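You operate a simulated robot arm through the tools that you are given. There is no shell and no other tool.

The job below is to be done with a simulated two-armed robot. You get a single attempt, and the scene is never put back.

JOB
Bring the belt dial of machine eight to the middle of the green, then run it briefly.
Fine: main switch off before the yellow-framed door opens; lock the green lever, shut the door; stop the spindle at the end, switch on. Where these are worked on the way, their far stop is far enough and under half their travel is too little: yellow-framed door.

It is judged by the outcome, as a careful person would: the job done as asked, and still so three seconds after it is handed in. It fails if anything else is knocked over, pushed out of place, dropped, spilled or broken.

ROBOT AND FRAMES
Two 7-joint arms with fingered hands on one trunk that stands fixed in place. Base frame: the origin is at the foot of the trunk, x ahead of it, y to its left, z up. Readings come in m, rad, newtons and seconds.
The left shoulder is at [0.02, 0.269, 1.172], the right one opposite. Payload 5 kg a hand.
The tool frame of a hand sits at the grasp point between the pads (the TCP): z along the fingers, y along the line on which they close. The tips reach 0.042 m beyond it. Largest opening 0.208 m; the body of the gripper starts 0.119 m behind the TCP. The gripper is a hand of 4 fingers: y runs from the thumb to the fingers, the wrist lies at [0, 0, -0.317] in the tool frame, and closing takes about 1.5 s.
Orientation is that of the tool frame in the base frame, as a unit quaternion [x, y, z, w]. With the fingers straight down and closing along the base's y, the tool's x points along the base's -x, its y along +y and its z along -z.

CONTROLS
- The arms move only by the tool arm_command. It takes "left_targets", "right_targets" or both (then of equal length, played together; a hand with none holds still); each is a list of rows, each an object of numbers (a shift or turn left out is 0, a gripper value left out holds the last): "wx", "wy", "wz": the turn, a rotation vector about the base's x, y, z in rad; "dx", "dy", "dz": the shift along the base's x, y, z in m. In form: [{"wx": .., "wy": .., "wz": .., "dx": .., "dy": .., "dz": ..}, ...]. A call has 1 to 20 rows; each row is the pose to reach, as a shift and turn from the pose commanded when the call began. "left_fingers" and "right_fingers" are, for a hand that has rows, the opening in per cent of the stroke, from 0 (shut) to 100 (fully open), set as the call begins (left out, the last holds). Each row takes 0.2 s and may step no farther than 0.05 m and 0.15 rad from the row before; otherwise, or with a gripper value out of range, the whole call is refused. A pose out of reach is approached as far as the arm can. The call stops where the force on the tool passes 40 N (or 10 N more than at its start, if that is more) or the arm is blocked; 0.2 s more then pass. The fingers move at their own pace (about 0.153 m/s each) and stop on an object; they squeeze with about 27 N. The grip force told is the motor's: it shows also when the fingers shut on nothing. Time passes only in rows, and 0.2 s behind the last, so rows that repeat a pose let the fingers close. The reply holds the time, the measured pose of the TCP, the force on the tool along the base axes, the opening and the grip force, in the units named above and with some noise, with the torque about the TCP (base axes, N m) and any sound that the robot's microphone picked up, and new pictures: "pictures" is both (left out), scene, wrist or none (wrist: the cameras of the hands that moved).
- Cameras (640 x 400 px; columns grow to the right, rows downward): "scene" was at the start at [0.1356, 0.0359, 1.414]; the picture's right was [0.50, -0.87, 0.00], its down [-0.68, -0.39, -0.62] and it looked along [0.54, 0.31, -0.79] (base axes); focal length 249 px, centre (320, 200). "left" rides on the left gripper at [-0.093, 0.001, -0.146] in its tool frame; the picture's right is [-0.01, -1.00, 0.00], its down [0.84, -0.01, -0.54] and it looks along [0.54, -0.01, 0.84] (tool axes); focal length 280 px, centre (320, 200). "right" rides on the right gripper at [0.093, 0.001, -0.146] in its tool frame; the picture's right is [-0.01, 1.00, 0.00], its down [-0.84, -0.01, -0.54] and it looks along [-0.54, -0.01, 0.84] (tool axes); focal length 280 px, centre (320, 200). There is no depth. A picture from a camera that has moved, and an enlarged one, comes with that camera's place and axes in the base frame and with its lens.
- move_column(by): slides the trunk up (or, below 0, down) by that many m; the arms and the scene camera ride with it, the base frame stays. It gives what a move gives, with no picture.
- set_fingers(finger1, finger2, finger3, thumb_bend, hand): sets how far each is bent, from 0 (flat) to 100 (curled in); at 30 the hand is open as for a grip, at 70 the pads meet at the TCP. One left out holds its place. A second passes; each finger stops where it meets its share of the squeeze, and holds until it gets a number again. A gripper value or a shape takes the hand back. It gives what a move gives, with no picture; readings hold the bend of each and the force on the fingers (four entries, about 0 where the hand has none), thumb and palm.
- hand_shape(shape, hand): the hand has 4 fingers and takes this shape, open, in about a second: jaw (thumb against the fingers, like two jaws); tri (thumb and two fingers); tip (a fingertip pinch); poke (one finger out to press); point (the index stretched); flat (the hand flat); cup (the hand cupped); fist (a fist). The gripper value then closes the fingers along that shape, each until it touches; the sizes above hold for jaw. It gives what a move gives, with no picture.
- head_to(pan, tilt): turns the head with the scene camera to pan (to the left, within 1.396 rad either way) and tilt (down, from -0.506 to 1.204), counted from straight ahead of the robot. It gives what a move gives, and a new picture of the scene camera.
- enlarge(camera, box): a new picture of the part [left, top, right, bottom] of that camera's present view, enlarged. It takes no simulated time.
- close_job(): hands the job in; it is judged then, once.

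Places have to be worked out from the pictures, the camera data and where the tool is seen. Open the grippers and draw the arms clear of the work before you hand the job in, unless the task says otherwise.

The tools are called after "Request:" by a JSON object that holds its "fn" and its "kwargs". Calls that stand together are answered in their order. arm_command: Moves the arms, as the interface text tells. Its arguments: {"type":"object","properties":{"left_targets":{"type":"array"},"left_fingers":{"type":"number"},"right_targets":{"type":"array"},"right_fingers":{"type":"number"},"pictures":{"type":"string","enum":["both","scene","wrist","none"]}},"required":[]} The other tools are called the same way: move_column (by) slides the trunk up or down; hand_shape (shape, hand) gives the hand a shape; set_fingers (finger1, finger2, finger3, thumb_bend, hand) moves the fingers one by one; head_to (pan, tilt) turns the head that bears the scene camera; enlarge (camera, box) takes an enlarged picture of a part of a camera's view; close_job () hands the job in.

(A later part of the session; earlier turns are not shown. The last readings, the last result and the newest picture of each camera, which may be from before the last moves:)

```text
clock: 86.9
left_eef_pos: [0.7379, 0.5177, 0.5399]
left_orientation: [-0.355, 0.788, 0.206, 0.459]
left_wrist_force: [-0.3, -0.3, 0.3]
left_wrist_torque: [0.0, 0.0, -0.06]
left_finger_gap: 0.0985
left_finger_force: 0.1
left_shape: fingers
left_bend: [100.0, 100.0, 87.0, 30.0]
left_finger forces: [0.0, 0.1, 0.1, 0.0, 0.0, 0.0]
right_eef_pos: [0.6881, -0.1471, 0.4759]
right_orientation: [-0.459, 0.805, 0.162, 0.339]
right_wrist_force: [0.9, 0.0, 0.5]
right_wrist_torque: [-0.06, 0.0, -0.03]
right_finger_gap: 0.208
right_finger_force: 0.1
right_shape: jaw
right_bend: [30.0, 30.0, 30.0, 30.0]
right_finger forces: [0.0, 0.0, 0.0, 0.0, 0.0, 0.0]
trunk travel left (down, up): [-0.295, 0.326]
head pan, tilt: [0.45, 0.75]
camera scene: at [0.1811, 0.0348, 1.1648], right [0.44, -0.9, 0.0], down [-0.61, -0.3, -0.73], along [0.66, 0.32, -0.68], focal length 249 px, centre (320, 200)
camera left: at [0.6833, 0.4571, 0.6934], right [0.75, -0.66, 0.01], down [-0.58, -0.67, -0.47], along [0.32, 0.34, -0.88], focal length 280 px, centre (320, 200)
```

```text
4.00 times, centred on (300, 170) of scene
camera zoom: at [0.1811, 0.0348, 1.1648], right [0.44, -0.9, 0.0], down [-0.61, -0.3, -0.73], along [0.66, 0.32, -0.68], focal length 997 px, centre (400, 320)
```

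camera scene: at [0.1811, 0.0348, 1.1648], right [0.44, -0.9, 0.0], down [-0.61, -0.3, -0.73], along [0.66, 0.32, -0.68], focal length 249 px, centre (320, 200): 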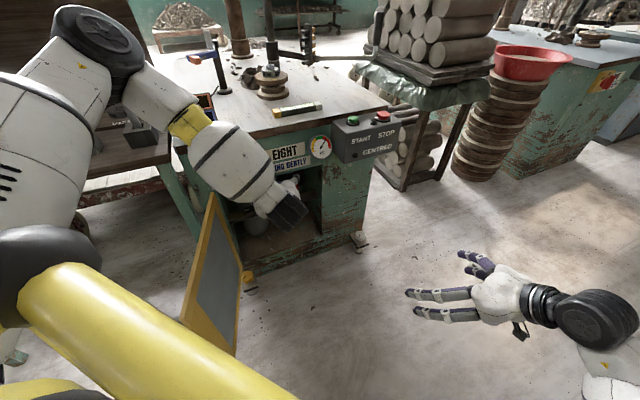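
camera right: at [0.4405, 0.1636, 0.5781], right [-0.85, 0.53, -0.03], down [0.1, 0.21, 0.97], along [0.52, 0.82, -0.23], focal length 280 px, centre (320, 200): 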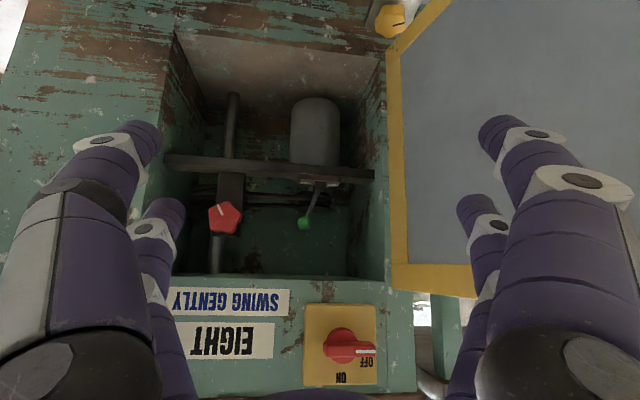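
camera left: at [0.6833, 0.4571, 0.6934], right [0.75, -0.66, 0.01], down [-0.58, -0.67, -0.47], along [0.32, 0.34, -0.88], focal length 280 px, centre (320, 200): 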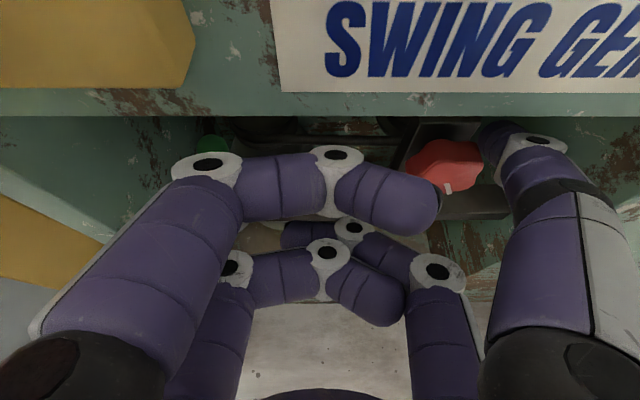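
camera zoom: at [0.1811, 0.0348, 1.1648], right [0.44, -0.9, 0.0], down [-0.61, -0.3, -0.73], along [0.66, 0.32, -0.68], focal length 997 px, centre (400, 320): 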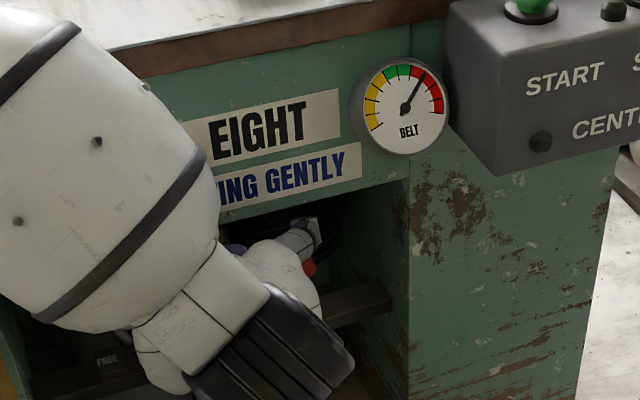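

The thumb tip hovers right above the knob's centre. Let me read the dial closely before turning.

Request:
{"fn": "enlarge", "kwargs": {"camera": "scene", "box": [305, 130, 337, 162]}}

```text
12.50 times, centred on (321, 146) of scene
camera zoom: at [0.1811, 0.0348, 1.1648], right [0.44, -0.9, 0.0], down [-0.61, -0.3, -0.73], along [0.66, 0.32, -0.68], focal length 3117 px, centre (308, 875)
```

zoom: 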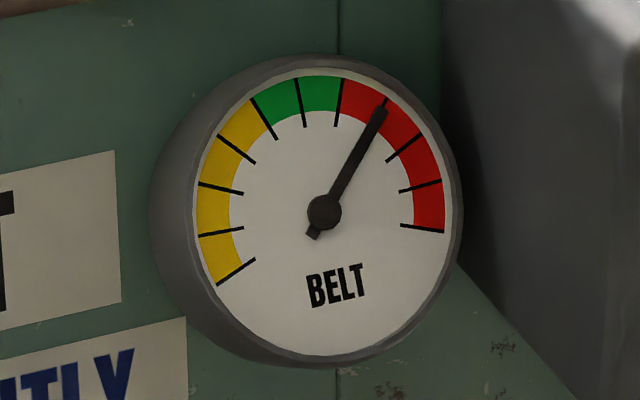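

Dial reads about 6.9, needle just past the red/green border by one tick. I place the thumb in the valley right of the knob's top lobe first and check.

Request:
{"fn": "arm_command", "kwargs": {"left_targets": [{"dx": 0.0118, "dy": -0.0046}, {"dx": 0.022, "dy": -0.008}, {"dx": 0.0204, "dy": -0.0068, "dz": -0.009}, {"dx": 0.02, "dy": -0.0064, "dz": -0.0185}], "pictures": "wrist"}}

Request:
{"fn": "enlarge", "kwargs": {"camera": "left", "box": [360, 40, 600, 200]}}

```text
clock: 87.9
left_eef_pos: [0.7542, 0.5141, 0.5281]
left_orientation: [-0.355, 0.789, 0.205, 0.457]
left_wrist_force: [-0.5, 0.2, -0.4]
left_wrist_torque: [0.04, 0.0, 0.02]
left_finger_gap: 0.0985
left_finger_force: 0.1
left_shape: fingers
left_bend: [100.0, 100.0, 87.0, 30.0]
left_finger forces: [0.1, 0.0, 0.0, 0.0, 0.0, 0.1]
left hand out of reach, approached as far as the arm can: row 4
right_eef_pos: [0.6875, -0.146, 0.4759]
right_orientation: [-0.457, 0.806, 0.161, 0.339]
right_wrist_force: [1.4, -0.7, 0.3]
right_wrist_torque: [-0.01, -0.02, -0.01]
right_finger_gap: 0.208
right_finger_force: 0.0
right_shape: jaw
right_bend: [30.0, 30.0, 30.0, 30.0]
right_finger forces: [0.0, 0.0, 0.0, 0.0, 0.0, 0.0]
trunk travel left (down, up): [-0.295, 0.326]
head pan, tilt: [0.45, 0.75]
camera left: at [0.6999, 0.4554, 0.6812], right [0.75, -0.66, 0.02], down [-0.58, -0.67, -0.46], along [0.32, 0.34, -0.89], focal length 280 px, centre (320, 200)
```

left: 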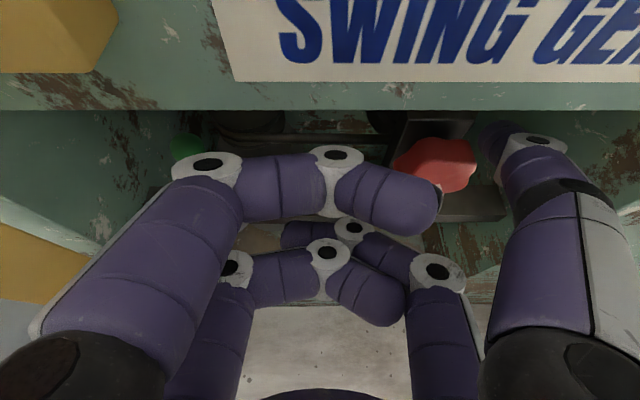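

```text
2.50 times, centred on (480, 120) of left
camera zoom: at [0.6999, 0.4554, 0.6812], right [0.75, -0.66, 0.02], down [-0.58, -0.67, -0.46], along [0.32, 0.34, -0.89], focal length 701 px, centre (-80, 400)
```

zoom: 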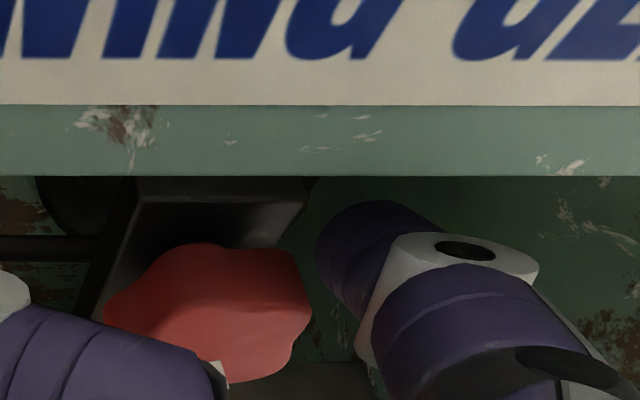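

The thumb is right of the top lobe. I lower the trunk 6 mm to engage and sweep left across the top of the knob (counter-clockwise), watching force and dial.

Request:
{"fn": "move_column", "kwargs": {"by": -0.006}}

Request:
{"fn": "arm_command", "kwargs": {"left_targets": [{"dx": -0.0069, "dy": 0.0058}, {"dx": -0.0138, "dy": 0.0116}, {"dx": -0.0207, "dy": 0.0174}, {"dx": -0.0276, "dy": 0.0231}, {"dx": -0.0345, "dy": 0.0289}], "pictures": "wrist"}}

Request:
{"fn": "enlarge", "kwargs": {"camera": "left", "box": [360, 40, 600, 200]}}

Request:
{"fn": "enlarge", "kwargs": {"camera": "scene", "box": [305, 130, 337, 162]}}

```text
clock: 88.5
left_eef_pos: [0.7551, 0.5153, 0.5226]
left_orientation: [-0.354, 0.788, 0.206, 0.46]
left_wrist_force: [0.0, -0.1, 0.9]
left_wrist_torque: [-0.02, 0.0, -0.03]
left_finger_gap: 0.0987
left_finger_force: 0.0
left_shape: fingers
left_bend: [100.0, 100.0, 87.0, 30.0]
left_finger forces: [0.0, 0.1, 0.0, 0.0, 0.0, 0.0]
right_eef_pos: [0.6872, -0.147, 0.4715]
right_orientation: [-0.459, 0.805, 0.162, 0.338]
right_wrist_force: [-0.4, 0.2, 0.1]
right_wrist_torque: [-0.04, 0.01, -0.01]
right_finger_gap: 0.2081
right_finger_force: 0.1
right_shape: jaw
right_bend: [30.0, 30.0, 30.0, 30.0]
right_finger forces: [0.0, 0.0, 0.0, 0.0, 0.0, 0.0]
trunk travel left (down, up): [-0.289, 0.332]
head pan, tilt: [0.45, 0.75]
```

```text
clock: 89.7
left_eef_pos: [0.721, 0.5448, 0.5236]
left_orientation: [-0.355, 0.787, 0.206, 0.46]
left_wrist_force: [-0.1, -3.0, 9.7]
left_wrist_torque: [-0.51, -1.24, -0.39]
left_finger_gap: 0.1013
left_finger_force: 5.1
left_shape: fingers
left_bend: [100.0, 100.0, 87.0, 28.0]
left_finger forces: [0.0, 0.0, 0.1, 0.1, 9.6, 0.1]
right_eef_pos: [0.6874, -0.1467, 0.4705]
right_orientation: [-0.459, 0.805, 0.162, 0.338]
right_wrist_force: [0.0, 0.1, 0.2]
right_wrist_torque: [0.02, -0.01, 0.01]
right_finger_gap: 0.2079
right_finger_force: 0.0
right_shape: jaw
right_bend: [30.0, 30.0, 30.0, 30.0]
right_finger forces: [0.0, 0.0, 0.0, 0.1, 0.0, 0.0]
trunk travel left (down, up): [-0.289, 0.332]
head pan, tilt: [0.45, 0.75]
camera left: at [0.666, 0.4844, 0.6758], right [0.75, -0.66, 0.02], down [-0.58, -0.67, -0.47], along [0.32, 0.34, -0.88], focal length 280 px, centre (320, 200)
```

left: 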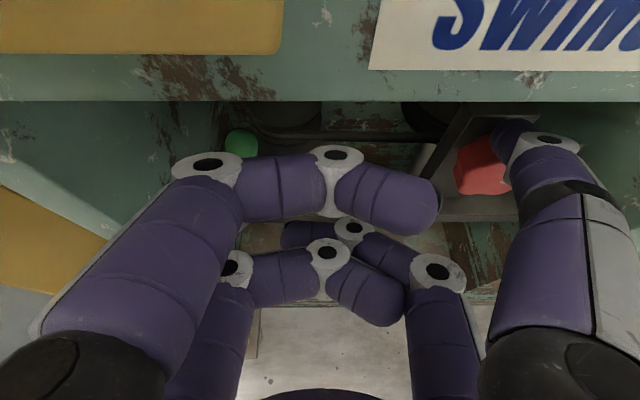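

```text
2.50 times, centred on (480, 120) of left
camera zoom: at [0.666, 0.4844, 0.6758], right [0.75, -0.66, 0.02], down [-0.58, -0.67, -0.47], along [0.32, 0.34, -0.88], focal length 701 px, centre (-80, 400)
```

zoom: 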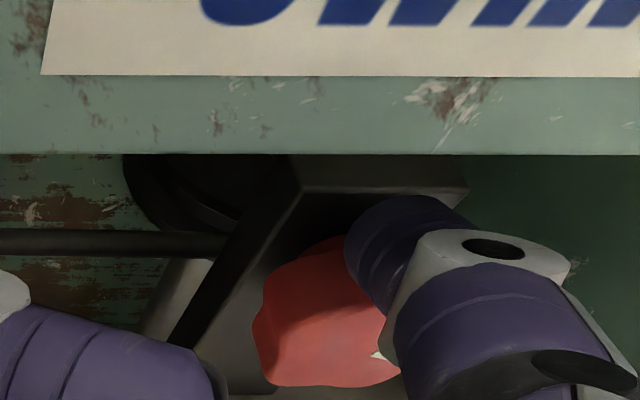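

```text
12.50 times, centred on (321, 146) of scene
camera zoom: at [0.1831, 0.0343, 1.1587], right [0.44, -0.9, 0.0], down [-0.61, -0.3, -0.73], along [0.66, 0.32, -0.68], focal length 3117 px, centre (308, 875)
```

zoom: 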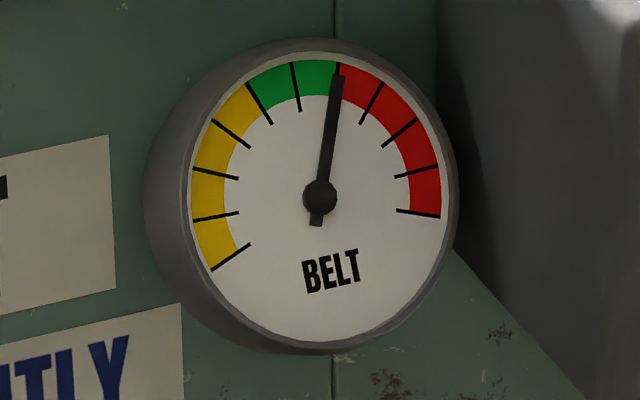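

One sweep brought the dial from about 6.9 to 6.0 – counter-clockwise lowers it. The thumb is on the knob's left shoulder, so lowering the trunk slightly pushes the lobe further round; 1 cm, then read again.

Request:
{"fn": "move_column", "kwargs": {"by": -0.01}}

Request:
{"fn": "enlarge", "kwargs": {"camera": "left", "box": [360, 40, 600, 200]}}

Request:
{"fn": "enlarge", "kwargs": {"camera": "scene", "box": [305, 128, 337, 160]}}

```text
clock: 90.2
left_eef_pos: [0.7217, 0.5448, 0.5155]
left_orientation: [-0.355, 0.787, 0.205, 0.461]
left_wrist_force: [5.5, -0.1, 24.5]
left_wrist_torque: [-1.41, -3.15, 0.32]
left_finger_gap: 0.1034
left_finger_force: 12.1
left_shape: fingers
left_bend: [100.0, 100.0, 87.0, 27.0]
left_finger forces: [0.0, 0.0, 0.0, 0.0, 24.9, 0.1]
right_eef_pos: [0.687, -0.1465, 0.4636]
right_orientation: [-0.459, 0.805, 0.163, 0.339]
right_wrist_force: [0.6, 0.8, 0.2]
right_wrist_torque: [-0.05, -0.02, -0.03]
right_finger_gap: 0.208
right_finger_force: 0.1
right_shape: jaw
right_bend: [30.0, 30.0, 30.0, 30.0]
right_finger forces: [0.0, 0.0, 0.0, 0.0, 0.0, 0.1]
trunk travel left (down, up): [-0.279, 0.342]
head pan, tilt: [0.45, 0.75]
```

```text
2.50 times, centred on (480, 120) of left
camera zoom: at [0.6663, 0.4847, 0.6678], right [0.75, -0.66, 0.02], down [-0.57, -0.67, -0.47], along [0.32, 0.34, -0.88], focal length 701 px, centre (-80, 400)
```

zoom: 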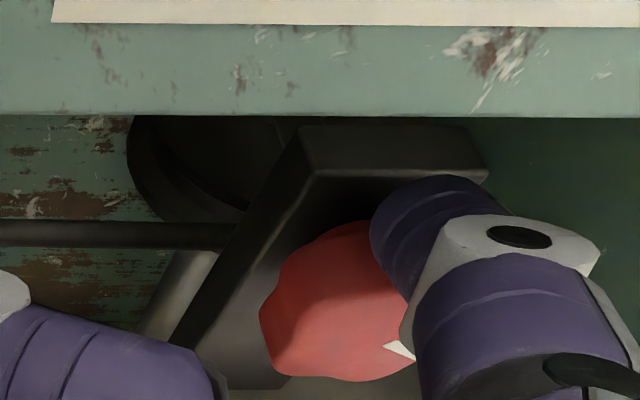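

```text
12.50 times, centred on (321, 144) of scene
camera zoom: at [0.1859, 0.0342, 1.1483], right [0.44, -0.9, 0.0], down [-0.61, -0.3, -0.73], along [0.66, 0.32, -0.68], focal length 3117 px, centre (308, 900)
```

zoom: 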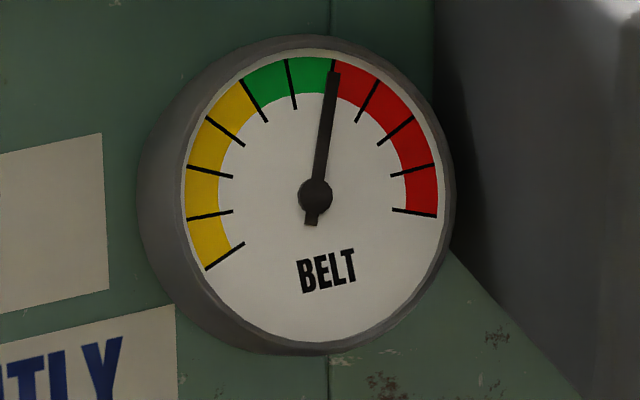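

Pushing down only loads the thumb (it sits on top of the knob). I relieve it by raising 8 mm and instead keep sweeping left to roll the knob on.

Request:
{"fn": "move_column", "kwargs": {"by": 0.008}}

Request:
{"fn": "arm_command", "kwargs": {"left_targets": [{"dx": -0.0061, "dy": 0.0051}, {"dx": -0.0123, "dy": 0.0103}, {"dx": -0.0184, "dy": 0.0154}], "pictures": "none"}}

Request:
{"fn": "enlarge", "kwargs": {"camera": "left", "box": [380, 40, 620, 200]}}

Request:
{"fn": "enlarge", "kwargs": {"camera": "scene", "box": [305, 128, 337, 160]}}

```text
clock: 90.8
left_eef_pos: [0.7194, 0.5449, 0.5217]
left_orientation: [-0.355, 0.788, 0.205, 0.458]
left_wrist_force: [-4.0, -2.4, 17.2]
left_wrist_torque: [-0.96, -2.32, -0.58]
left_finger_gap: 0.1015
left_finger_force: 8.5
left_shape: fingers
left_bend: [100.0, 100.0, 87.0, 28.0]
left_finger forces: [0.0, 0.1, 0.0, 0.0, 17.5, 0.0]
right_eef_pos: [0.6862, -0.1464, 0.4692]
right_orientation: [-0.46, 0.805, 0.163, 0.339]
right_wrist_force: [-0.7, 0.1, 0.0]
right_wrist_torque: [0.04, -0.02, -0.02]
right_finger_gap: 0.208
right_finger_force: 0.1
right_shape: jaw
right_bend: [30.0, 30.0, 30.0, 30.0]
right_finger forces: [0.0, 0.0, 0.1, 0.0, 0.0, 0.0]
trunk travel left (down, up): [-0.287, 0.334]
head pan, tilt: [0.45, 0.75]
```

```text
clock: 91.6
left_eef_pos: [0.7012, 0.5611, 0.5208]
left_orientation: [-0.354, 0.788, 0.206, 0.459]
left_wrist_force: [0.3, -0.4, 0.1]
left_wrist_torque: [0.01, 0.01, 0.02]
left_finger_gap: 0.0988
left_finger_force: 0.0
left_shape: fingers
left_bend: [100.0, 100.0, 87.0, 30.0]
left_finger forces: [0.1, 0.0, 0.1, 0.0, 0.0, 0.0]
right_eef_pos: [0.6867, -0.1463, 0.4684]
right_orientation: [-0.459, 0.805, 0.163, 0.339]
right_wrist_force: [0.6, 1.1, -0.1]
right_wrist_torque: [-0.01, -0.02, 0.01]
right_finger_gap: 0.208
right_finger_force: 0.1
right_shape: jaw
right_bend: [30.0, 30.0, 30.0, 30.0]
right_finger forces: [0.0, 0.1, 0.1, 0.0, 0.1, 0.1]
trunk travel left (down, up): [-0.287, 0.334]
head pan, tilt: [0.45, 0.75]
```

```text
2.50 times, centred on (500, 120) of left
camera zoom: at [0.6479, 0.5009, 0.6728], right [0.75, -0.66, 0.01], down [-0.58, -0.67, -0.47], along [0.32, 0.34, -0.88], focal length 701 px, centre (-130, 400)
```

zoom: 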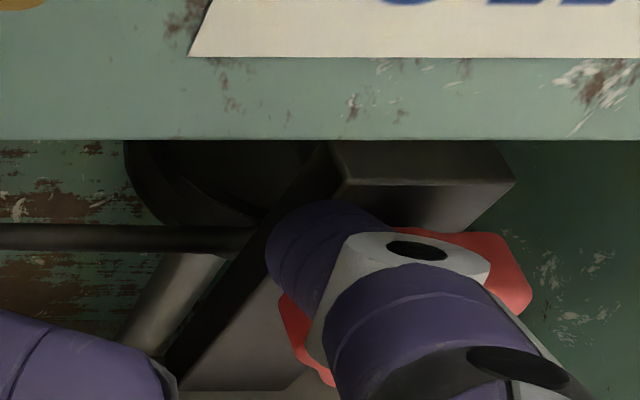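

```text
12.50 times, centred on (321, 144) of scene
camera zoom: at [0.1843, 0.0346, 1.1562], right [0.44, -0.9, 0.0], down [-0.61, -0.3, -0.73], along [0.66, 0.32, -0.68], focal length 3117 px, centre (308, 900)
```

zoom: 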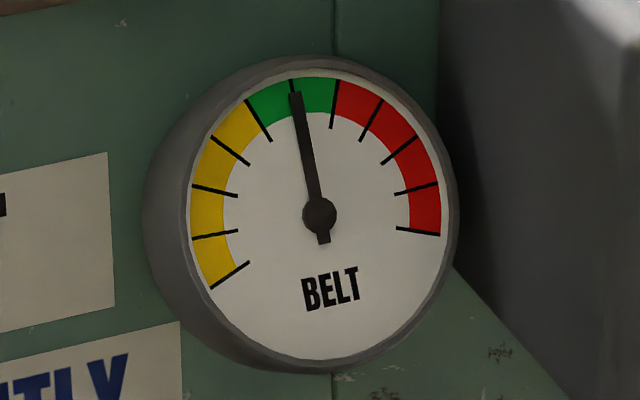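

The needle now stands on the middle tick of the green (about 5.0), and the thumb is free of the knob. I withdraw straight away from the knob without touching it.

Request:
{"fn": "arm_command", "kwargs": {"left_targets": [{"dx": -0.0077, "dy": 0.0064}, {"dx": -0.0238, "dy": -0.0128}, {"dx": -0.0398, "dy": -0.0319}, {"dx": -0.0169, "dy": -0.0512}], "pictures": "wrist"}}

Request:
{"fn": "enlarge", "kwargs": {"camera": "scene", "box": [305, 128, 337, 160]}}

```text
clock: 92.6
left_eef_pos: [0.6838, 0.5077, 0.5186]
left_orientation: [-0.355, 0.788, 0.206, 0.458]
left_wrist_force: [-0.6, 0.0, -0.3]
left_wrist_torque: [-0.06, -0.01, -0.01]
left_finger_gap: 0.0986
left_finger_force: 0.2
left_shape: fingers
left_bend: [100.0, 100.0, 87.0, 30.0]
left_finger forces: [0.1, 0.0, 0.0, 0.1, 0.1, 0.0]
right_eef_pos: [0.686, -0.1468, 0.4694]
right_orientation: [-0.458, 0.806, 0.162, 0.339]
right_wrist_force: [-1.3, 0.3, -0.5]
right_wrist_torque: [-0.1, -0.01, -0.03]
right_finger_gap: 0.2081
right_finger_force: 0.0
right_shape: jaw
right_bend: [30.0, 30.0, 30.0, 30.0]
right_finger forces: [0.0, 0.1, 0.0, 0.0, 0.0, 0.1]
trunk travel left (down, up): [-0.287, 0.334]
head pan, tilt: [0.45, 0.75]
camera left: at [0.6292, 0.448, 0.6723], right [0.75, -0.66, 0.01], down [-0.58, -0.67, -0.47], along [0.32, 0.34, -0.88], focal length 280 px, centre (320, 200)
```

left: 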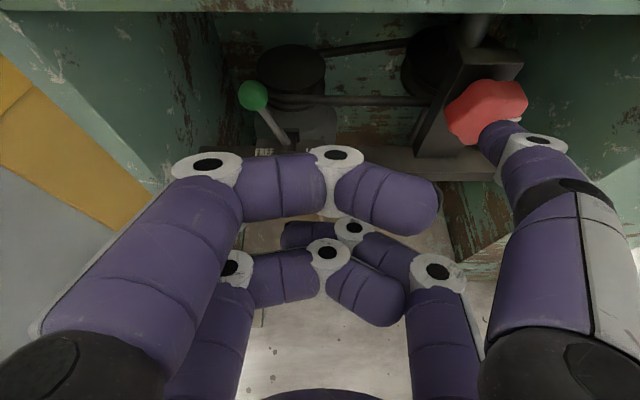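

```text
12.50 times, centred on (321, 144) of scene
camera zoom: at [0.1838, 0.0349, 1.1564], right [0.44, -0.9, 0.0], down [-0.61, -0.3, -0.73], along [0.66, 0.32, -0.68], focal length 3117 px, centre (308, 900)
```

zoom: 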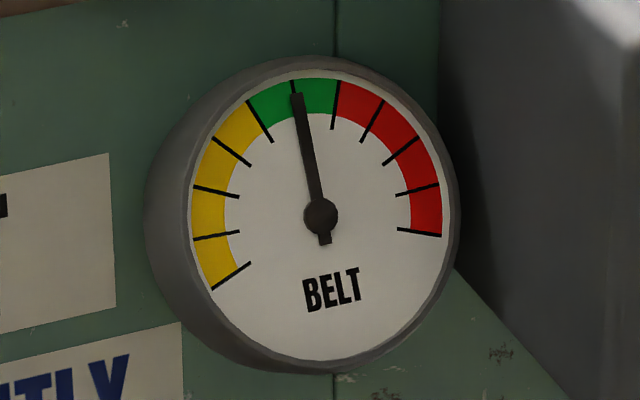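

Dial still on 5. Now I swap the digits: index out as a hook, thumb curled, to push the lever back to the right.

Request:
{"fn": "set_fingers", "kwargs": {"hand": "left", "finger1": 45}}

Request:
{"fn": "set_fingers", "kwargs": {"hand": "left", "thumb_bend": 100}}

Request:
{"fn": "set_fingers", "kwargs": {"hand": "left", "finger1": 60}}

Request:
{"fn": "enlarge", "kwargs": {"camera": "left", "box": [0, 0, 640, 400]}}

```text
clock: 93.6
left_eef_pos: [0.6836, 0.5078, 0.5201]
left_orientation: [-0.355, 0.788, 0.205, 0.459]
left_wrist_force: [-0.5, 0.9, 0.2]
left_wrist_torque: [0.02, -0.01, -0.01]
left_finger_gap: 0.1788
left_finger_force: 0.0
left_shape: fingers
left_bend: [45.0, 100.0, 87.0, 30.0]
left_finger forces: [0.0, 0.1, 0.1, 0.0, 0.0, 0.1]
right_eef_pos: [0.6873, -0.1459, 0.4685]
right_orientation: [-0.46, 0.805, 0.163, 0.338]
right_wrist_force: [0.7, -0.4, 0.4]
right_wrist_torque: [0.0, -0.02, -0.01]
right_finger_gap: 0.2081
right_finger_force: 0.1
right_shape: jaw
right_bend: [30.0, 30.0, 30.0, 30.0]
right_finger forces: [0.1, 0.0, 0.0, 0.1, 0.0, 0.0]
trunk travel left (down, up): [-0.287, 0.334]
head pan, tilt: [0.45, 0.75]
```

```text
clock: 94.6
left_eef_pos: [0.6833, 0.5084, 0.5201]
left_orientation: [-0.354, 0.788, 0.205, 0.46]
left_wrist_force: [0.6, 0.0, -0.3]
left_wrist_torque: [-0.01, 0.05, 0.02]
left_finger_gap: 0.0657
left_finger_force: 0.1
left_shape: fingers
left_bend: [45.0, 100.0, 87.0, 100.0]
left_finger forces: [0.0, 0.0, 0.0, 0.0, 0.0, 0.0]
right_eef_pos: [0.6872, -0.1475, 0.469]
right_orientation: [-0.459, 0.805, 0.163, 0.338]
right_wrist_force: [-1.0, 0.4, -0.4]
right_wrist_torque: [0.01, -0.01, -0.01]
right_finger_gap: 0.2081
right_finger_force: 0.0
right_shape: jaw
right_bend: [30.0, 30.0, 30.0, 30.0]
right_finger forces: [0.0, 0.0, 0.0, 0.0, 0.0, 0.1]
trunk travel left (down, up): [-0.287, 0.334]
head pan, tilt: [0.45, 0.75]
```

```text
clock: 95.6
left_eef_pos: [0.6843, 0.508, 0.5198]
left_orientation: [-0.356, 0.788, 0.206, 0.458]
left_wrist_force: [-0.1, 0.0, 0.2]
left_wrist_torque: [-0.02, 0.0, 0.02]
left_finger_gap: 0.0583
left_finger_force: 0.1
left_shape: fingers
left_bend: [56.0, 100.0, 87.0, 100.0]
left_finger forces: [0.1, 0.0, 0.1, 0.1, 0.1, 0.0]
right_eef_pos: [0.6868, -0.1473, 0.469]
right_orientation: [-0.459, 0.805, 0.163, 0.339]
right_wrist_force: [-0.3, 0.2, 0.3]
right_wrist_torque: [0.0, 0.0, 0.02]
right_finger_gap: 0.2079
right_finger_force: 0.0
right_shape: jaw
right_bend: [30.0, 30.0, 30.0, 30.0]
right_finger forces: [0.1, 0.1, 0.0, 0.1, 0.0, 0.0]
trunk travel left (down, up): [-0.287, 0.334]
head pan, tilt: [0.45, 0.75]
```

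```text
1.00 times, centred on (320, 200) of left (not enlarged: the box is as wide or as high as the picture)
camera zoom: at [0.6298, 0.4479, 0.6726], right [0.75, -0.66, 0.01], down [-0.58, -0.67, -0.47], along [0.32, 0.34, -0.88], focal length 280 px, centre (320, 200)
```

zoom: 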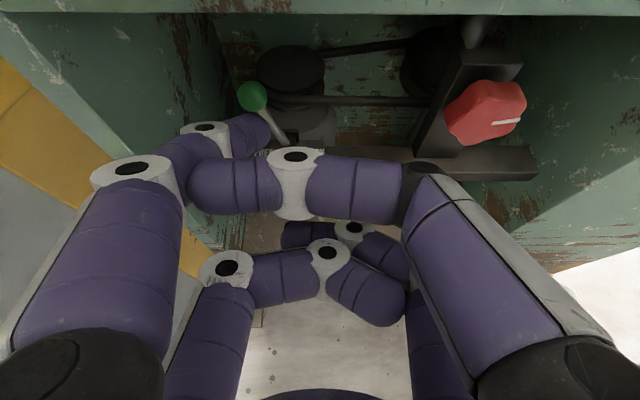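

Index hook is ready. I shift left so it clears the ball on its left side, lower the trunk to lever height, and then go in.

Request:
{"fn": "arm_command", "kwargs": {"left_targets": [{"dx": -0.0165, "dy": 0.0138}, {"dx": -0.0329, "dy": 0.0276}], "pictures": "none"}}

Request:
{"fn": "move_column", "kwargs": {"by": -0.034}}

Request:
{"fn": "enlarge", "kwargs": {"camera": "left", "box": [0, 0, 640, 400]}}

```text
clock: 96.2
left_eef_pos: [0.6526, 0.5384, 0.52]
left_orientation: [-0.355, 0.787, 0.207, 0.459]
left_wrist_force: [-0.3, 1.0, 0.1]
left_wrist_torque: [0.03, 0.01, 0.03]
left_finger_gap: 0.0582
left_finger_force: 0.1
left_shape: fingers
left_bend: [56.0, 100.0, 87.0, 100.0]
left_finger forces: [0.0, 0.1, 0.1, 0.0, 0.0, 0.1]
right_eef_pos: [0.687, -0.1459, 0.4692]
right_orientation: [-0.459, 0.805, 0.163, 0.339]
right_wrist_force: [-0.5, -0.5, 0.1]
right_wrist_torque: [0.03, -0.01, 0.03]
right_finger_gap: 0.2081
right_finger_force: 0.0
right_shape: jaw
right_bend: [30.0, 30.0, 30.0, 30.0]
right_finger forces: [0.1, 0.1, 0.1, 0.0, 0.0, 0.0]
trunk travel left (down, up): [-0.287, 0.334]
head pan, tilt: [0.45, 0.75]
```

```text
clock: 97.0
left_eef_pos: [0.652, 0.5371, 0.4871]
left_orientation: [-0.354, 0.788, 0.205, 0.46]
left_wrist_force: [-0.9, -0.3, 0.6]
left_wrist_torque: [-0.08, 0.04, 0.01]
left_finger_gap: 0.0582
left_finger_force: 0.1
left_shape: fingers
left_bend: [56.0, 100.0, 87.0, 100.0]
left_finger forces: [0.1, 0.0, 0.1, 0.0, 0.0, 0.0]
right_eef_pos: [0.6865, -0.1466, 0.4351]
right_orientation: [-0.459, 0.805, 0.162, 0.339]
right_wrist_force: [-0.8, 0.5, 0.0]
right_wrist_torque: [-0.06, 0.02, 0.0]
right_finger_gap: 0.2079
right_finger_force: 0.0
right_shape: jaw
right_bend: [30.0, 30.0, 30.0, 30.0]
right_finger forces: [0.1, 0.0, 0.0, 0.1, 0.0, 0.0]
trunk travel left (down, up): [-0.253, 0.368]
head pan, tilt: [0.45, 0.75]
```

```text
1.00 times, centred on (320, 200) of left (not enlarged: the box is as wide or as high as the picture)
camera zoom: at [0.5977, 0.4765, 0.6404], right [0.75, -0.66, 0.01], down [-0.58, -0.67, -0.47], along [0.32, 0.34, -0.88], focal length 280 px, centre (320, 200)
```

zoom: 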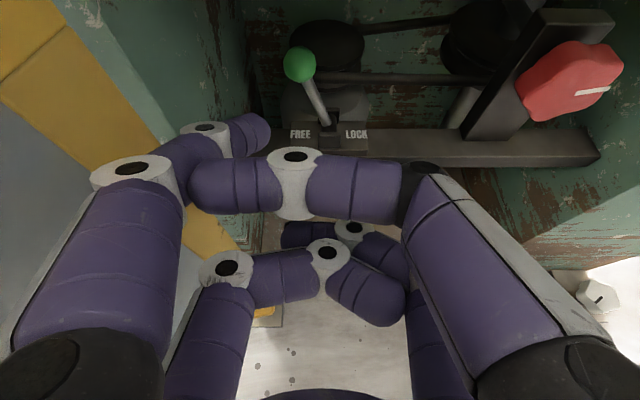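

Ball and index tip line up with the tip just left of the ball. I move in along the normal, a few millimetres further left.

Request:
{"fn": "arm_command", "kwargs": {"left_targets": [{"dx": 0.008, "dy": 0.0145}, {"dx": 0.0185, "dy": 0.0275}, {"dx": 0.029, "dy": 0.041}, {"dx": 0.0393, "dy": 0.0532}], "pictures": "wrist"}}

Request:
{"fn": "enlarge", "kwargs": {"camera": "left", "box": [140, 20, 460, 220]}}

```text
clock: 98.0
left_eef_pos: [0.6911, 0.5913, 0.4852]
left_orientation: [-0.355, 0.788, 0.206, 0.459]
left_wrist_force: [-0.3, -0.4, 0.2]
left_wrist_torque: [0.0, 0.01, -0.01]
left_finger_gap: 0.0584
left_finger_force: 0.0
left_shape: fingers
left_bend: [56.0, 100.0, 87.0, 100.0]
left_finger forces: [0.0, 0.0, 0.0, 0.1, 0.0, 0.0]
right_eef_pos: [0.6869, -0.1457, 0.4351]
right_orientation: [-0.459, 0.805, 0.163, 0.339]
right_wrist_force: [0.0, -0.4, -0.6]
right_wrist_torque: [0.01, -0.01, -0.06]
right_finger_gap: 0.208
right_finger_force: 0.1
right_shape: jaw
right_bend: [30.0, 30.0, 30.0, 30.0]
right_finger forces: [0.1, 0.0, 0.0, 0.0, 0.1, 0.0]
trunk travel left (down, up): [-0.253, 0.368]
head pan, tilt: [0.45, 0.75]
camera left: at [0.6369, 0.5307, 0.6388], right [0.75, -0.66, 0.01], down [-0.58, -0.67, -0.47], along [0.32, 0.34, -0.88], focal length 280 px, centre (320, 200)
```

left: 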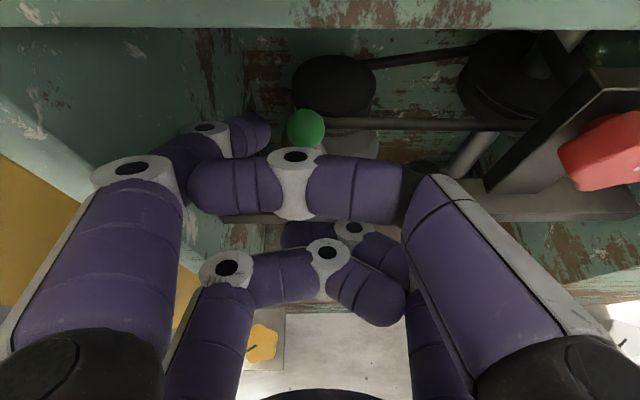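

```text
2.00 times, centred on (300, 120) of left
camera zoom: at [0.6369, 0.5307, 0.6388], right [0.75, -0.66, 0.01], down [-0.58, -0.67, -0.47], along [0.32, 0.34, -0.88], focal length 561 px, centre (360, 360)
```

zoom: 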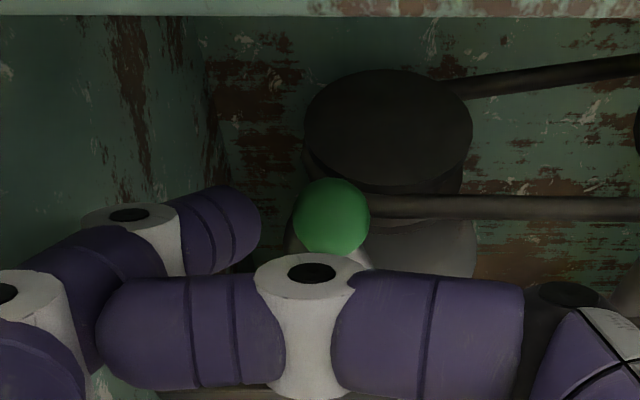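

The index tip stands left of the ball at ball depth. I push right in small steps to take the lever back to LOCK.

Request:
{"fn": "arm_command", "kwargs": {"left_targets": [{"dx": 0.0092, "dy": -0.0077}, {"dx": 0.0184, "dy": -0.0154}, {"dx": 0.0276, "dy": -0.0231}, {"dx": 0.0368, "dy": -0.0309}, {"dx": 0.046, "dy": -0.0386}, {"dx": 0.0536, "dy": -0.045}], "pictures": "wrist"}}

Request:
{"fn": "enlarge", "kwargs": {"camera": "scene", "box": [305, 118, 337, 150]}}

```text
clock: 99.4
left_eef_pos: [0.7428, 0.5463, 0.4869]
left_orientation: [-0.355, 0.788, 0.206, 0.459]
left_wrist_force: [-9.0, 3.2, -1.9]
left_wrist_torque: [-0.19, -0.05, 0.53]
left_finger_gap: 0.0596
left_finger_force: 4.4
left_shape: fingers
left_bend: [55.0, 100.0, 87.0, 100.0]
left_finger forces: [8.3, 0.0, 0.1, 0.1, 0.0, 0.0]
right_eef_pos: [0.6867, -0.1457, 0.4342]
right_orientation: [-0.459, 0.805, 0.163, 0.338]
right_wrist_force: [1.0, 0.0, -0.7]
right_wrist_torque: [0.0, 0.0, -0.01]
right_finger_gap: 0.2079
right_finger_force: 0.0
right_shape: jaw
right_bend: [30.0, 30.0, 30.0, 30.0]
right_finger forces: [0.0, 0.1, 0.0, 0.0, 0.1, 0.1]
trunk travel left (down, up): [-0.253, 0.368]
head pan, tilt: [0.45, 0.75]
camera left: at [0.6896, 0.4851, 0.6403], right [0.75, -0.66, 0.01], down [-0.58, -0.67, -0.47], along [0.32, 0.34, -0.88], focal length 280 px, centre (320, 200)
```

left: 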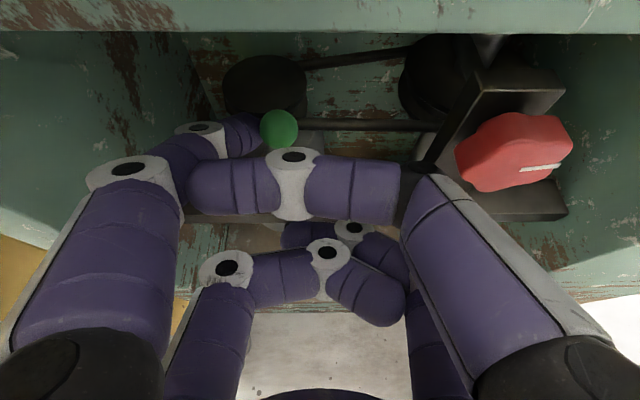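

```text
12.50 times, centred on (321, 134) of scene
camera zoom: at [0.1969, 0.035, 1.1197], right [0.44, -0.9, 0.0], down [-0.61, -0.3, -0.73], along [0.66, 0.32, -0.68], focal length 3117 px, centre (308, 1025)
```

zoom: 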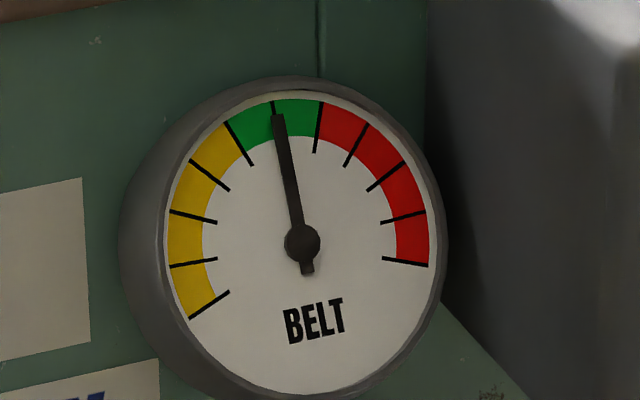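

The ball is back at the LOCK position with a light load. I press a bit further with the index to be sure it is at its stop, and look at the dial.

Request:
{"fn": "set_fingers", "kwargs": {"hand": "left", "finger1": 72}}

Request:
{"fn": "enlarge", "kwargs": {"camera": "left", "box": [140, 20, 460, 220]}}

Request:
{"fn": "enlarge", "kwargs": {"camera": "scene", "box": [305, 118, 337, 150]}}

```text
clock: 100.4
left_eef_pos: [0.7453, 0.5445, 0.4868]
left_orientation: [-0.355, 0.788, 0.206, 0.459]
left_wrist_force: [-7.1, 4.8, -2.7]
left_wrist_torque: [-0.17, -0.06, 0.5]
left_finger_gap: 0.0597
left_finger_force: 4.7
left_shape: fingers
left_bend: [54.0, 100.0, 87.0, 100.0]
left_finger forces: [9.4, 0.0, 0.0, 0.1, 0.0, 0.0]
right_eef_pos: [0.6864, -0.1465, 0.4337]
right_orientation: [-0.458, 0.806, 0.162, 0.338]
right_wrist_force: [0.2, -0.1, 0.5]
right_wrist_torque: [0.01, 0.02, -0.05]
right_finger_gap: 0.2082
right_finger_force: 0.0
right_shape: jaw
right_bend: [30.0, 30.0, 30.0, 30.0]
right_finger forces: [0.0, 0.0, 0.0, 0.1, 0.0, 0.0]
trunk travel left (down, up): [-0.253, 0.368]
head pan, tilt: [0.45, 0.75]
```

```text
2.00 times, centred on (300, 120) of left
camera zoom: at [0.6902, 0.4845, 0.6406], right [0.75, -0.66, 0.01], down [-0.58, -0.67, -0.47], along [0.32, 0.34, -0.88], focal length 561 px, centre (360, 360)
```

zoom: 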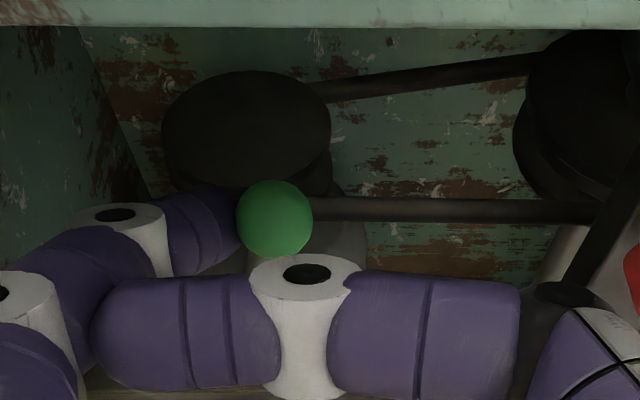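

```text
12.50 times, centred on (321, 134) of scene
camera zoom: at [0.197, 0.0349, 1.1198], right [0.44, -0.9, 0.0], down [-0.61, -0.3, -0.73], along [0.66, 0.32, -0.68], focal length 3117 px, centre (308, 1025)
```

zoom: 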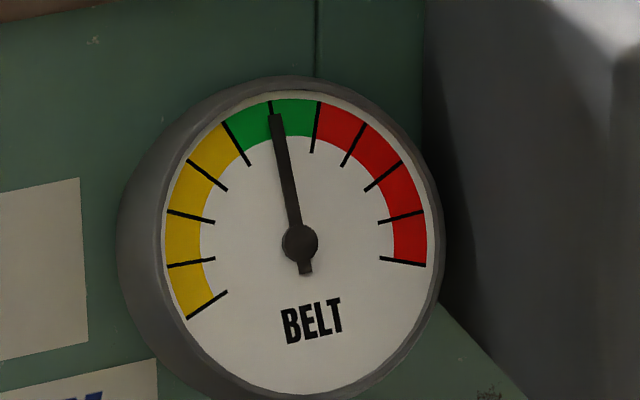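

I give one more small push to the right with the arm to confirm that the lever is at its stop.

Request:
{"fn": "arm_command", "kwargs": {"left_targets": [{"dx": 0.0046, "dy": -0.0039}, {"dx": 0.0092, "dy": -0.0077}], "pictures": "wrist"}}

```text
clock: 101.0
left_eef_pos: [0.7521, 0.5382, 0.4864]
left_orientation: [-0.355, 0.787, 0.206, 0.46]
left_wrist_force: [-17.3, 6.7, 5.9]
left_wrist_torque: [0.3, -0.13, 1.14]
left_finger_gap: 0.0616
left_finger_force: 8.3
left_shape: fingers
left_bend: [50.0, 100.0, 87.0, 100.0]
left_finger forces: [16.5, 0.0, 0.0, 0.0, 0.0, 0.0]
right_eef_pos: [0.6866, -0.1458, 0.4358]
right_orientation: [-0.459, 0.805, 0.163, 0.338]
right_wrist_force: [-0.3, 0.5, -0.4]
right_wrist_torque: [-0.01, -0.01, 0.01]
right_finger_gap: 0.2083
right_finger_force: 0.0
right_shape: jaw
right_bend: [30.0, 30.0, 30.0, 30.0]
right_finger forces: [0.0, 0.0, 0.1, 0.0, 0.0, 0.0]
trunk travel left (down, up): [-0.253, 0.368]
head pan, tilt: [0.45, 0.75]
camera left: at [0.6985, 0.477, 0.64], right [0.75, -0.66, 0.01], down [-0.58, -0.67, -0.47], along [0.32, 0.34, -0.88], focal length 280 px, centre (320, 200)
```

left: 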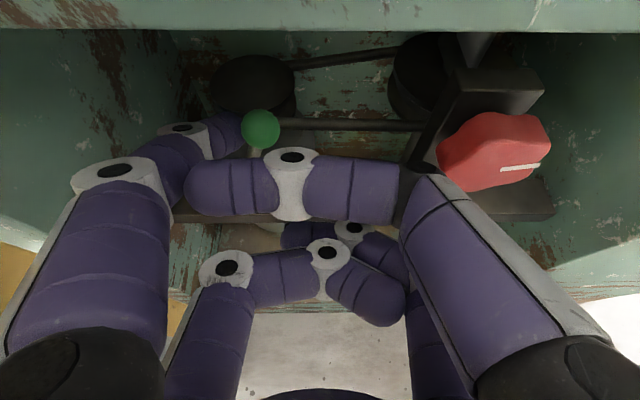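

The load rises while the ball stays put: the lever is locked, and the dial sits at the middle of the green. I now ease off and withdraw the left hand out of the compartment.

Request:
{"fn": "arm_command", "kwargs": {"left_targets": [{"dx": -0.0153, "dy": 0.0129}, {"dx": -0.0314, "dy": -0.0063}, {"dx": -0.0475, "dy": -0.0254}, {"wx": -0.0871, "wy": 0.0776, "dx": -0.056, "dy": -0.053}, {"wx": -0.1743, "wy": 0.1552, "dx": -0.064, "dy": -0.08, "dz": 0.002}, {"wx": -0.2614, "wy": 0.2328, "dx": -0.072, "dy": -0.108, "dz": 0.004}], "pictures": "both"}}

Request:
{"fn": "enlarge", "kwargs": {"camera": "scene", "box": [160, 60, 400, 240]}}

```text
clock: 102.4
left_eef_pos: [0.6801, 0.43, 0.4919]
left_orientation: [-0.385, 0.856, 0.141, 0.314]
left_wrist_force: [0.0, 0.0, -0.1]
left_wrist_torque: [0.01, -0.01, 0.02]
left_finger_gap: 0.0578
left_finger_force: 0.1
left_shape: fingers
left_bend: [56.0, 100.0, 87.0, 100.0]
left_finger forces: [0.1, 0.0, 0.0, 0.0, 0.0, 0.0]
right_eef_pos: [0.6875, -0.1465, 0.4356]
right_orientation: [-0.459, 0.805, 0.162, 0.339]
right_wrist_force: [-0.7, 0.9, -0.7]
right_wrist_torque: [-0.02, 0.0, -0.01]
right_finger_gap: 0.208
right_finger_force: 0.0
right_shape: jaw
right_bend: [30.0, 30.0, 30.0, 30.0]
right_finger forces: [0.0, 0.0, 0.0, 0.0, 0.1, 0.0]
trunk travel left (down, up): [-0.253, 0.368]
head pan, tilt: [0.45, 0.75]
camera scene: at [0.1971, 0.0349, 1.1199], right [0.44, -0.9, 0.0], down [-0.61, -0.3, -0.73], along [0.66, 0.32, -0.68], focal length 249 px, centre (320, 200)
camera left: at [0.6646, 0.4123, 0.663], right [0.76, -0.66, 0.01], down [-0.65, -0.75, -0.13], along [0.1, 0.09, -0.99], focal length 280 px, centre (320, 200)
```

scene: 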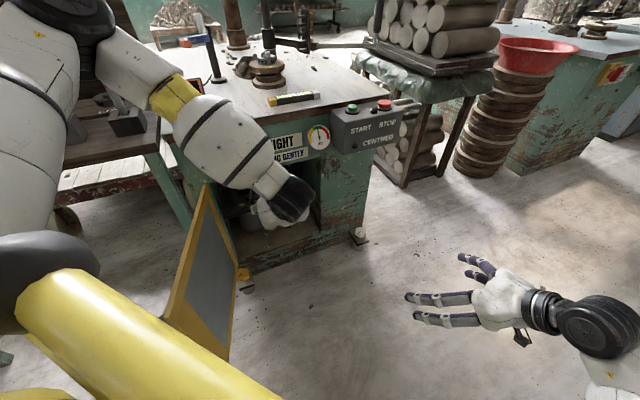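
left: 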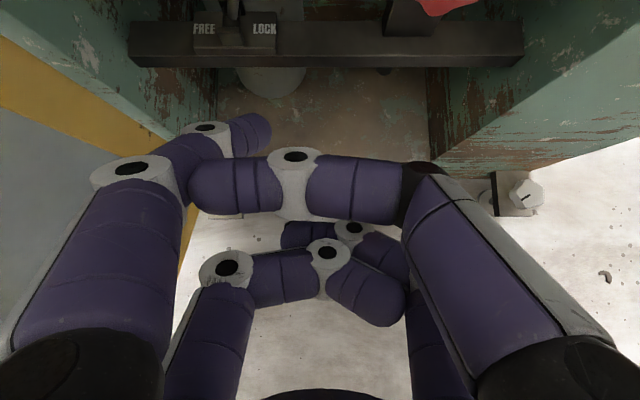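

```text
2.22 times, centred on (280, 150) of scene
camera zoom: at [0.1971, 0.0349, 1.1199], right [0.44, -0.9, 0.0], down [-0.61, -0.3, -0.73], along [0.66, 0.32, -0.68], focal length 554 px, centre (409, 311)
```

zoom: 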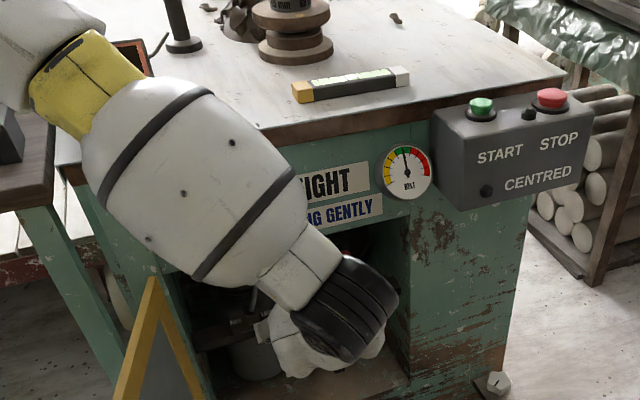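

The hand is clear of the opening. I raise the trunk again so the left hand can go back over the door to its outer side.

Request:
{"fn": "move_column", "kwargs": {"by": 0.31}}

Request:
{"fn": "arm_command", "kwargs": {"left_targets": [{"wx": -0.0489, "wy": 0.0435, "dx": -0.015, "dy": 0.005, "dz": 0.0375}, {"wx": -0.0978, "wy": 0.087, "dx": -0.03, "dy": 0.01, "dz": 0.075}, {"wx": -0.1955, "wy": 0.174, "dx": -0.06, "dy": 0.03, "dz": 0.11}, {"wx": -0.2769, "wy": 0.2465, "dx": -0.08, "dy": 0.05, "dz": 0.14}, {"wx": -0.3583, "wy": 0.319, "dx": -0.1, "dy": 0.07, "dz": 0.165}, {"wx": -0.4397, "wy": 0.3915, "dx": -0.12, "dy": 0.095, "dz": 0.19}, {"wx": -0.521, "wy": 0.464, "dx": -0.14, "dy": 0.12, "dz": 0.21}, {"wx": -0.521, "wy": 0.464, "dx": -0.165, "dy": 0.145, "dz": 0.23}, {"wx": -0.521, "wy": 0.464, "dx": -0.19, "dy": 0.17, "dz": 0.25}, {"wx": -0.521, "wy": 0.464, "dx": -0.22, "dy": 0.19, "dz": 0.265}, {"wx": -0.521, "wy": 0.464, "dx": -0.25, "dy": 0.205, "dz": 0.275}], "left_fingers": 0, "pictures": "both"}}

```text
clock: 105.5
left_eef_pos: [0.6822, 0.4288, 0.8]
left_orientation: [-0.386, 0.856, 0.142, 0.314]
left_wrist_force: [0.1, -0.5, -0.7]
left_wrist_torque: [0.0, -0.01, 0.02]
left_finger_gap: 0.058
left_finger_force: 0.0
left_shape: fingers
left_bend: [56.0, 100.0, 87.0, 100.0]
left_finger forces: [0.0, 0.1, 0.0, 0.0, 0.0, 0.0]
right_eef_pos: [0.6875, -0.1463, 0.7436]
right_orientation: [-0.459, 0.805, 0.163, 0.339]
right_wrist_force: [0.8, -0.5, -0.4]
right_wrist_torque: [-0.02, -0.01, -0.01]
right_finger_gap: 0.2081
right_finger_force: 0.0
right_shape: jaw
right_bend: [30.0, 30.0, 30.0, 30.0]
right_finger forces: [0.0, 0.0, 0.0, 0.1, 0.0, 0.0]
trunk travel left (down, up): [-0.563, 0.058]
head pan, tilt: [0.45, 0.75]
```

```text
refused: row 3 steps farther than a row can; nothing moved
```

One row was a hair too long; I resend with smaller steps.

Request:
{"fn": "arm_command", "kwargs": {"left_targets": [{"wx": -0.0489, "wy": 0.0435, "dx": -0.015, "dy": 0.005, "dz": 0.0375}, {"wx": -0.0978, "wy": 0.087, "dx": -0.03, "dy": 0.01, "dz": 0.075}, {"wx": -0.1855, "wy": 0.165, "dx": -0.055, "dy": 0.025, "dz": 0.108}, {"wx": -0.2669, "wy": 0.2375, "dx": -0.078, "dy": 0.045, "dz": 0.138}, {"wx": -0.3483, "wy": 0.31, "dx": -0.1, "dy": 0.067, "dz": 0.163}, {"wx": -0.4347, "wy": 0.387, "dx": -0.12, "dy": 0.092, "dz": 0.188}, {"wx": -0.521, "wy": 0.464, "dx": -0.14, "dy": 0.117, "dz": 0.208}, {"wx": -0.521, "wy": 0.464, "dx": -0.165, "dy": 0.142, "dz": 0.228}, {"wx": -0.521, "wy": 0.464, "dx": -0.19, "dy": 0.167, "dz": 0.248}, {"wx": -0.521, "wy": 0.464, "dx": -0.22, "dy": 0.187, "dz": 0.263}, {"wx": -0.521, "wy": 0.464, "dx": -0.25, "dy": 0.203, "dz": 0.273}], "left_fingers": 0, "pictures": "both"}}

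```text
clock: 107.9
left_eef_pos: [0.4326, 0.6294, 1.0726]
left_orientation: [-0.41, 0.912, 0.001, 0.003]
left_wrist_force: [-1.0, -0.7, -0.1]
left_wrist_torque: [0.02, -0.12, 0.04]
left_finger_gap: 0.0001
left_finger_force: 26.9
left_shape: jaw
left_bend: [70.0, 70.0, 70.0, 69.0]
left_finger forces: [0.0, 0.0, 0.0, 0.0, 0.0, 0.0]
right_eef_pos: [0.6864, -0.1472, 0.7454]
right_orientation: [-0.459, 0.805, 0.163, 0.339]
right_wrist_force: [-0.3, 0.1, 0.7]
right_wrist_torque: [-0.06, -0.04, -0.04]
right_finger_gap: 0.208
right_finger_force: 0.0
right_shape: jaw
right_bend: [30.0, 30.0, 30.0, 30.0]
right_finger forces: [0.1, 0.0, 0.0, 0.1, 0.0, 0.1]
trunk travel left (down, up): [-0.563, 0.058]
head pan, tilt: [0.45, 0.75]
camera scene: at [0.1439, 0.0347, 1.4395], right [0.44, -0.9, 0.0], down [-0.61, -0.3, -0.73], along [0.66, 0.32, -0.68], focal length 249 px, centre (320, 200)
camera left: at [0.4935, 0.6998, 1.2192], right [0.76, -0.65, 0.0], down [-0.55, -0.64, 0.53], along [-0.35, -0.4, -0.85], focal length 280 px, centre (320, 200)
```

scene: 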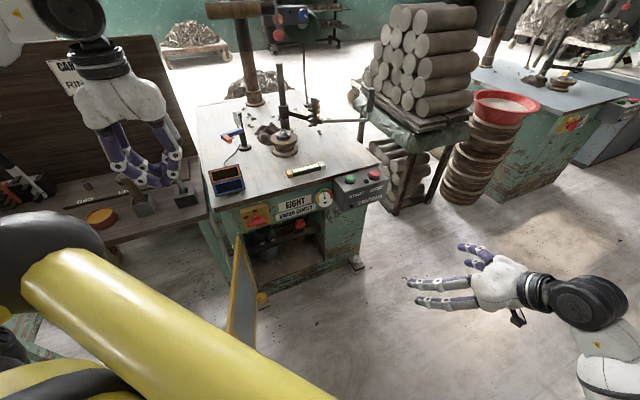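
left: 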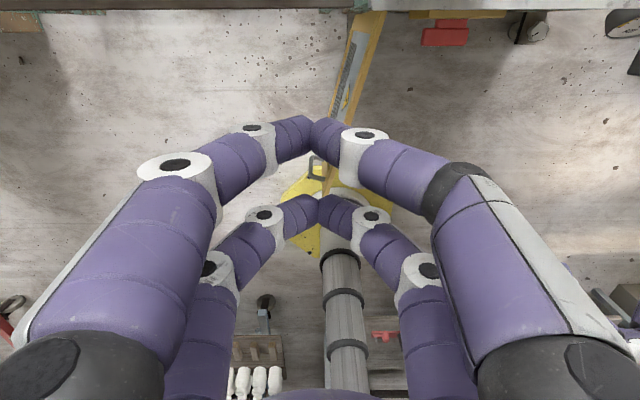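

I look closely at the door's present angle from both cameras before choosing where to push.

Request:
{"fn": "enlarge", "kwargs": {"camera": "scene", "box": [180, 200, 340, 360]}}

Request:
{"fn": "enlarge", "kwargs": {"camera": "left", "box": [240, 0, 480, 240]}}

```text
2.50 times, centred on (260, 280) of scene
camera zoom: at [0.1439, 0.0347, 1.4395], right [0.44, -0.9, 0.0], down [-0.61, -0.3, -0.73], along [0.66, 0.32, -0.68], focal length 623 px, centre (470, 0)
```

zoom: 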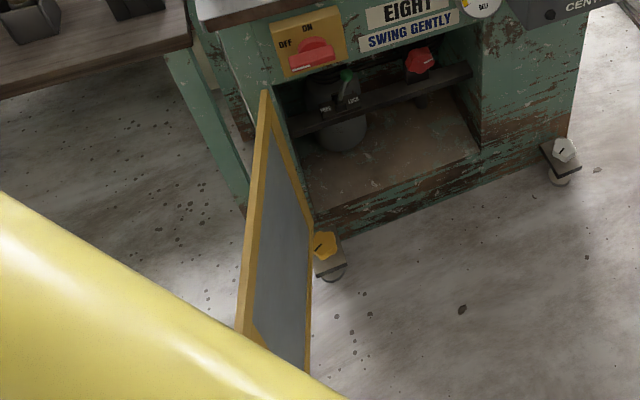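

```text
1.67 times, centred on (360, 120) of left
camera zoom: at [0.4935, 0.6998, 1.2192], right [0.76, -0.65, 0.0], down [-0.55, -0.64, 0.53], along [-0.35, -0.4, -0.85], focal length 467 px, centre (253, 333)
```

zoom: 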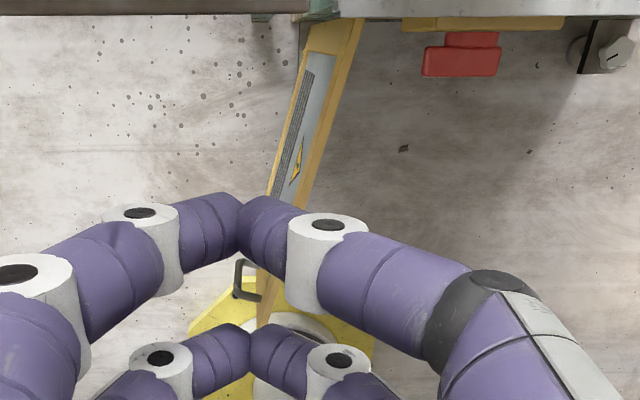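

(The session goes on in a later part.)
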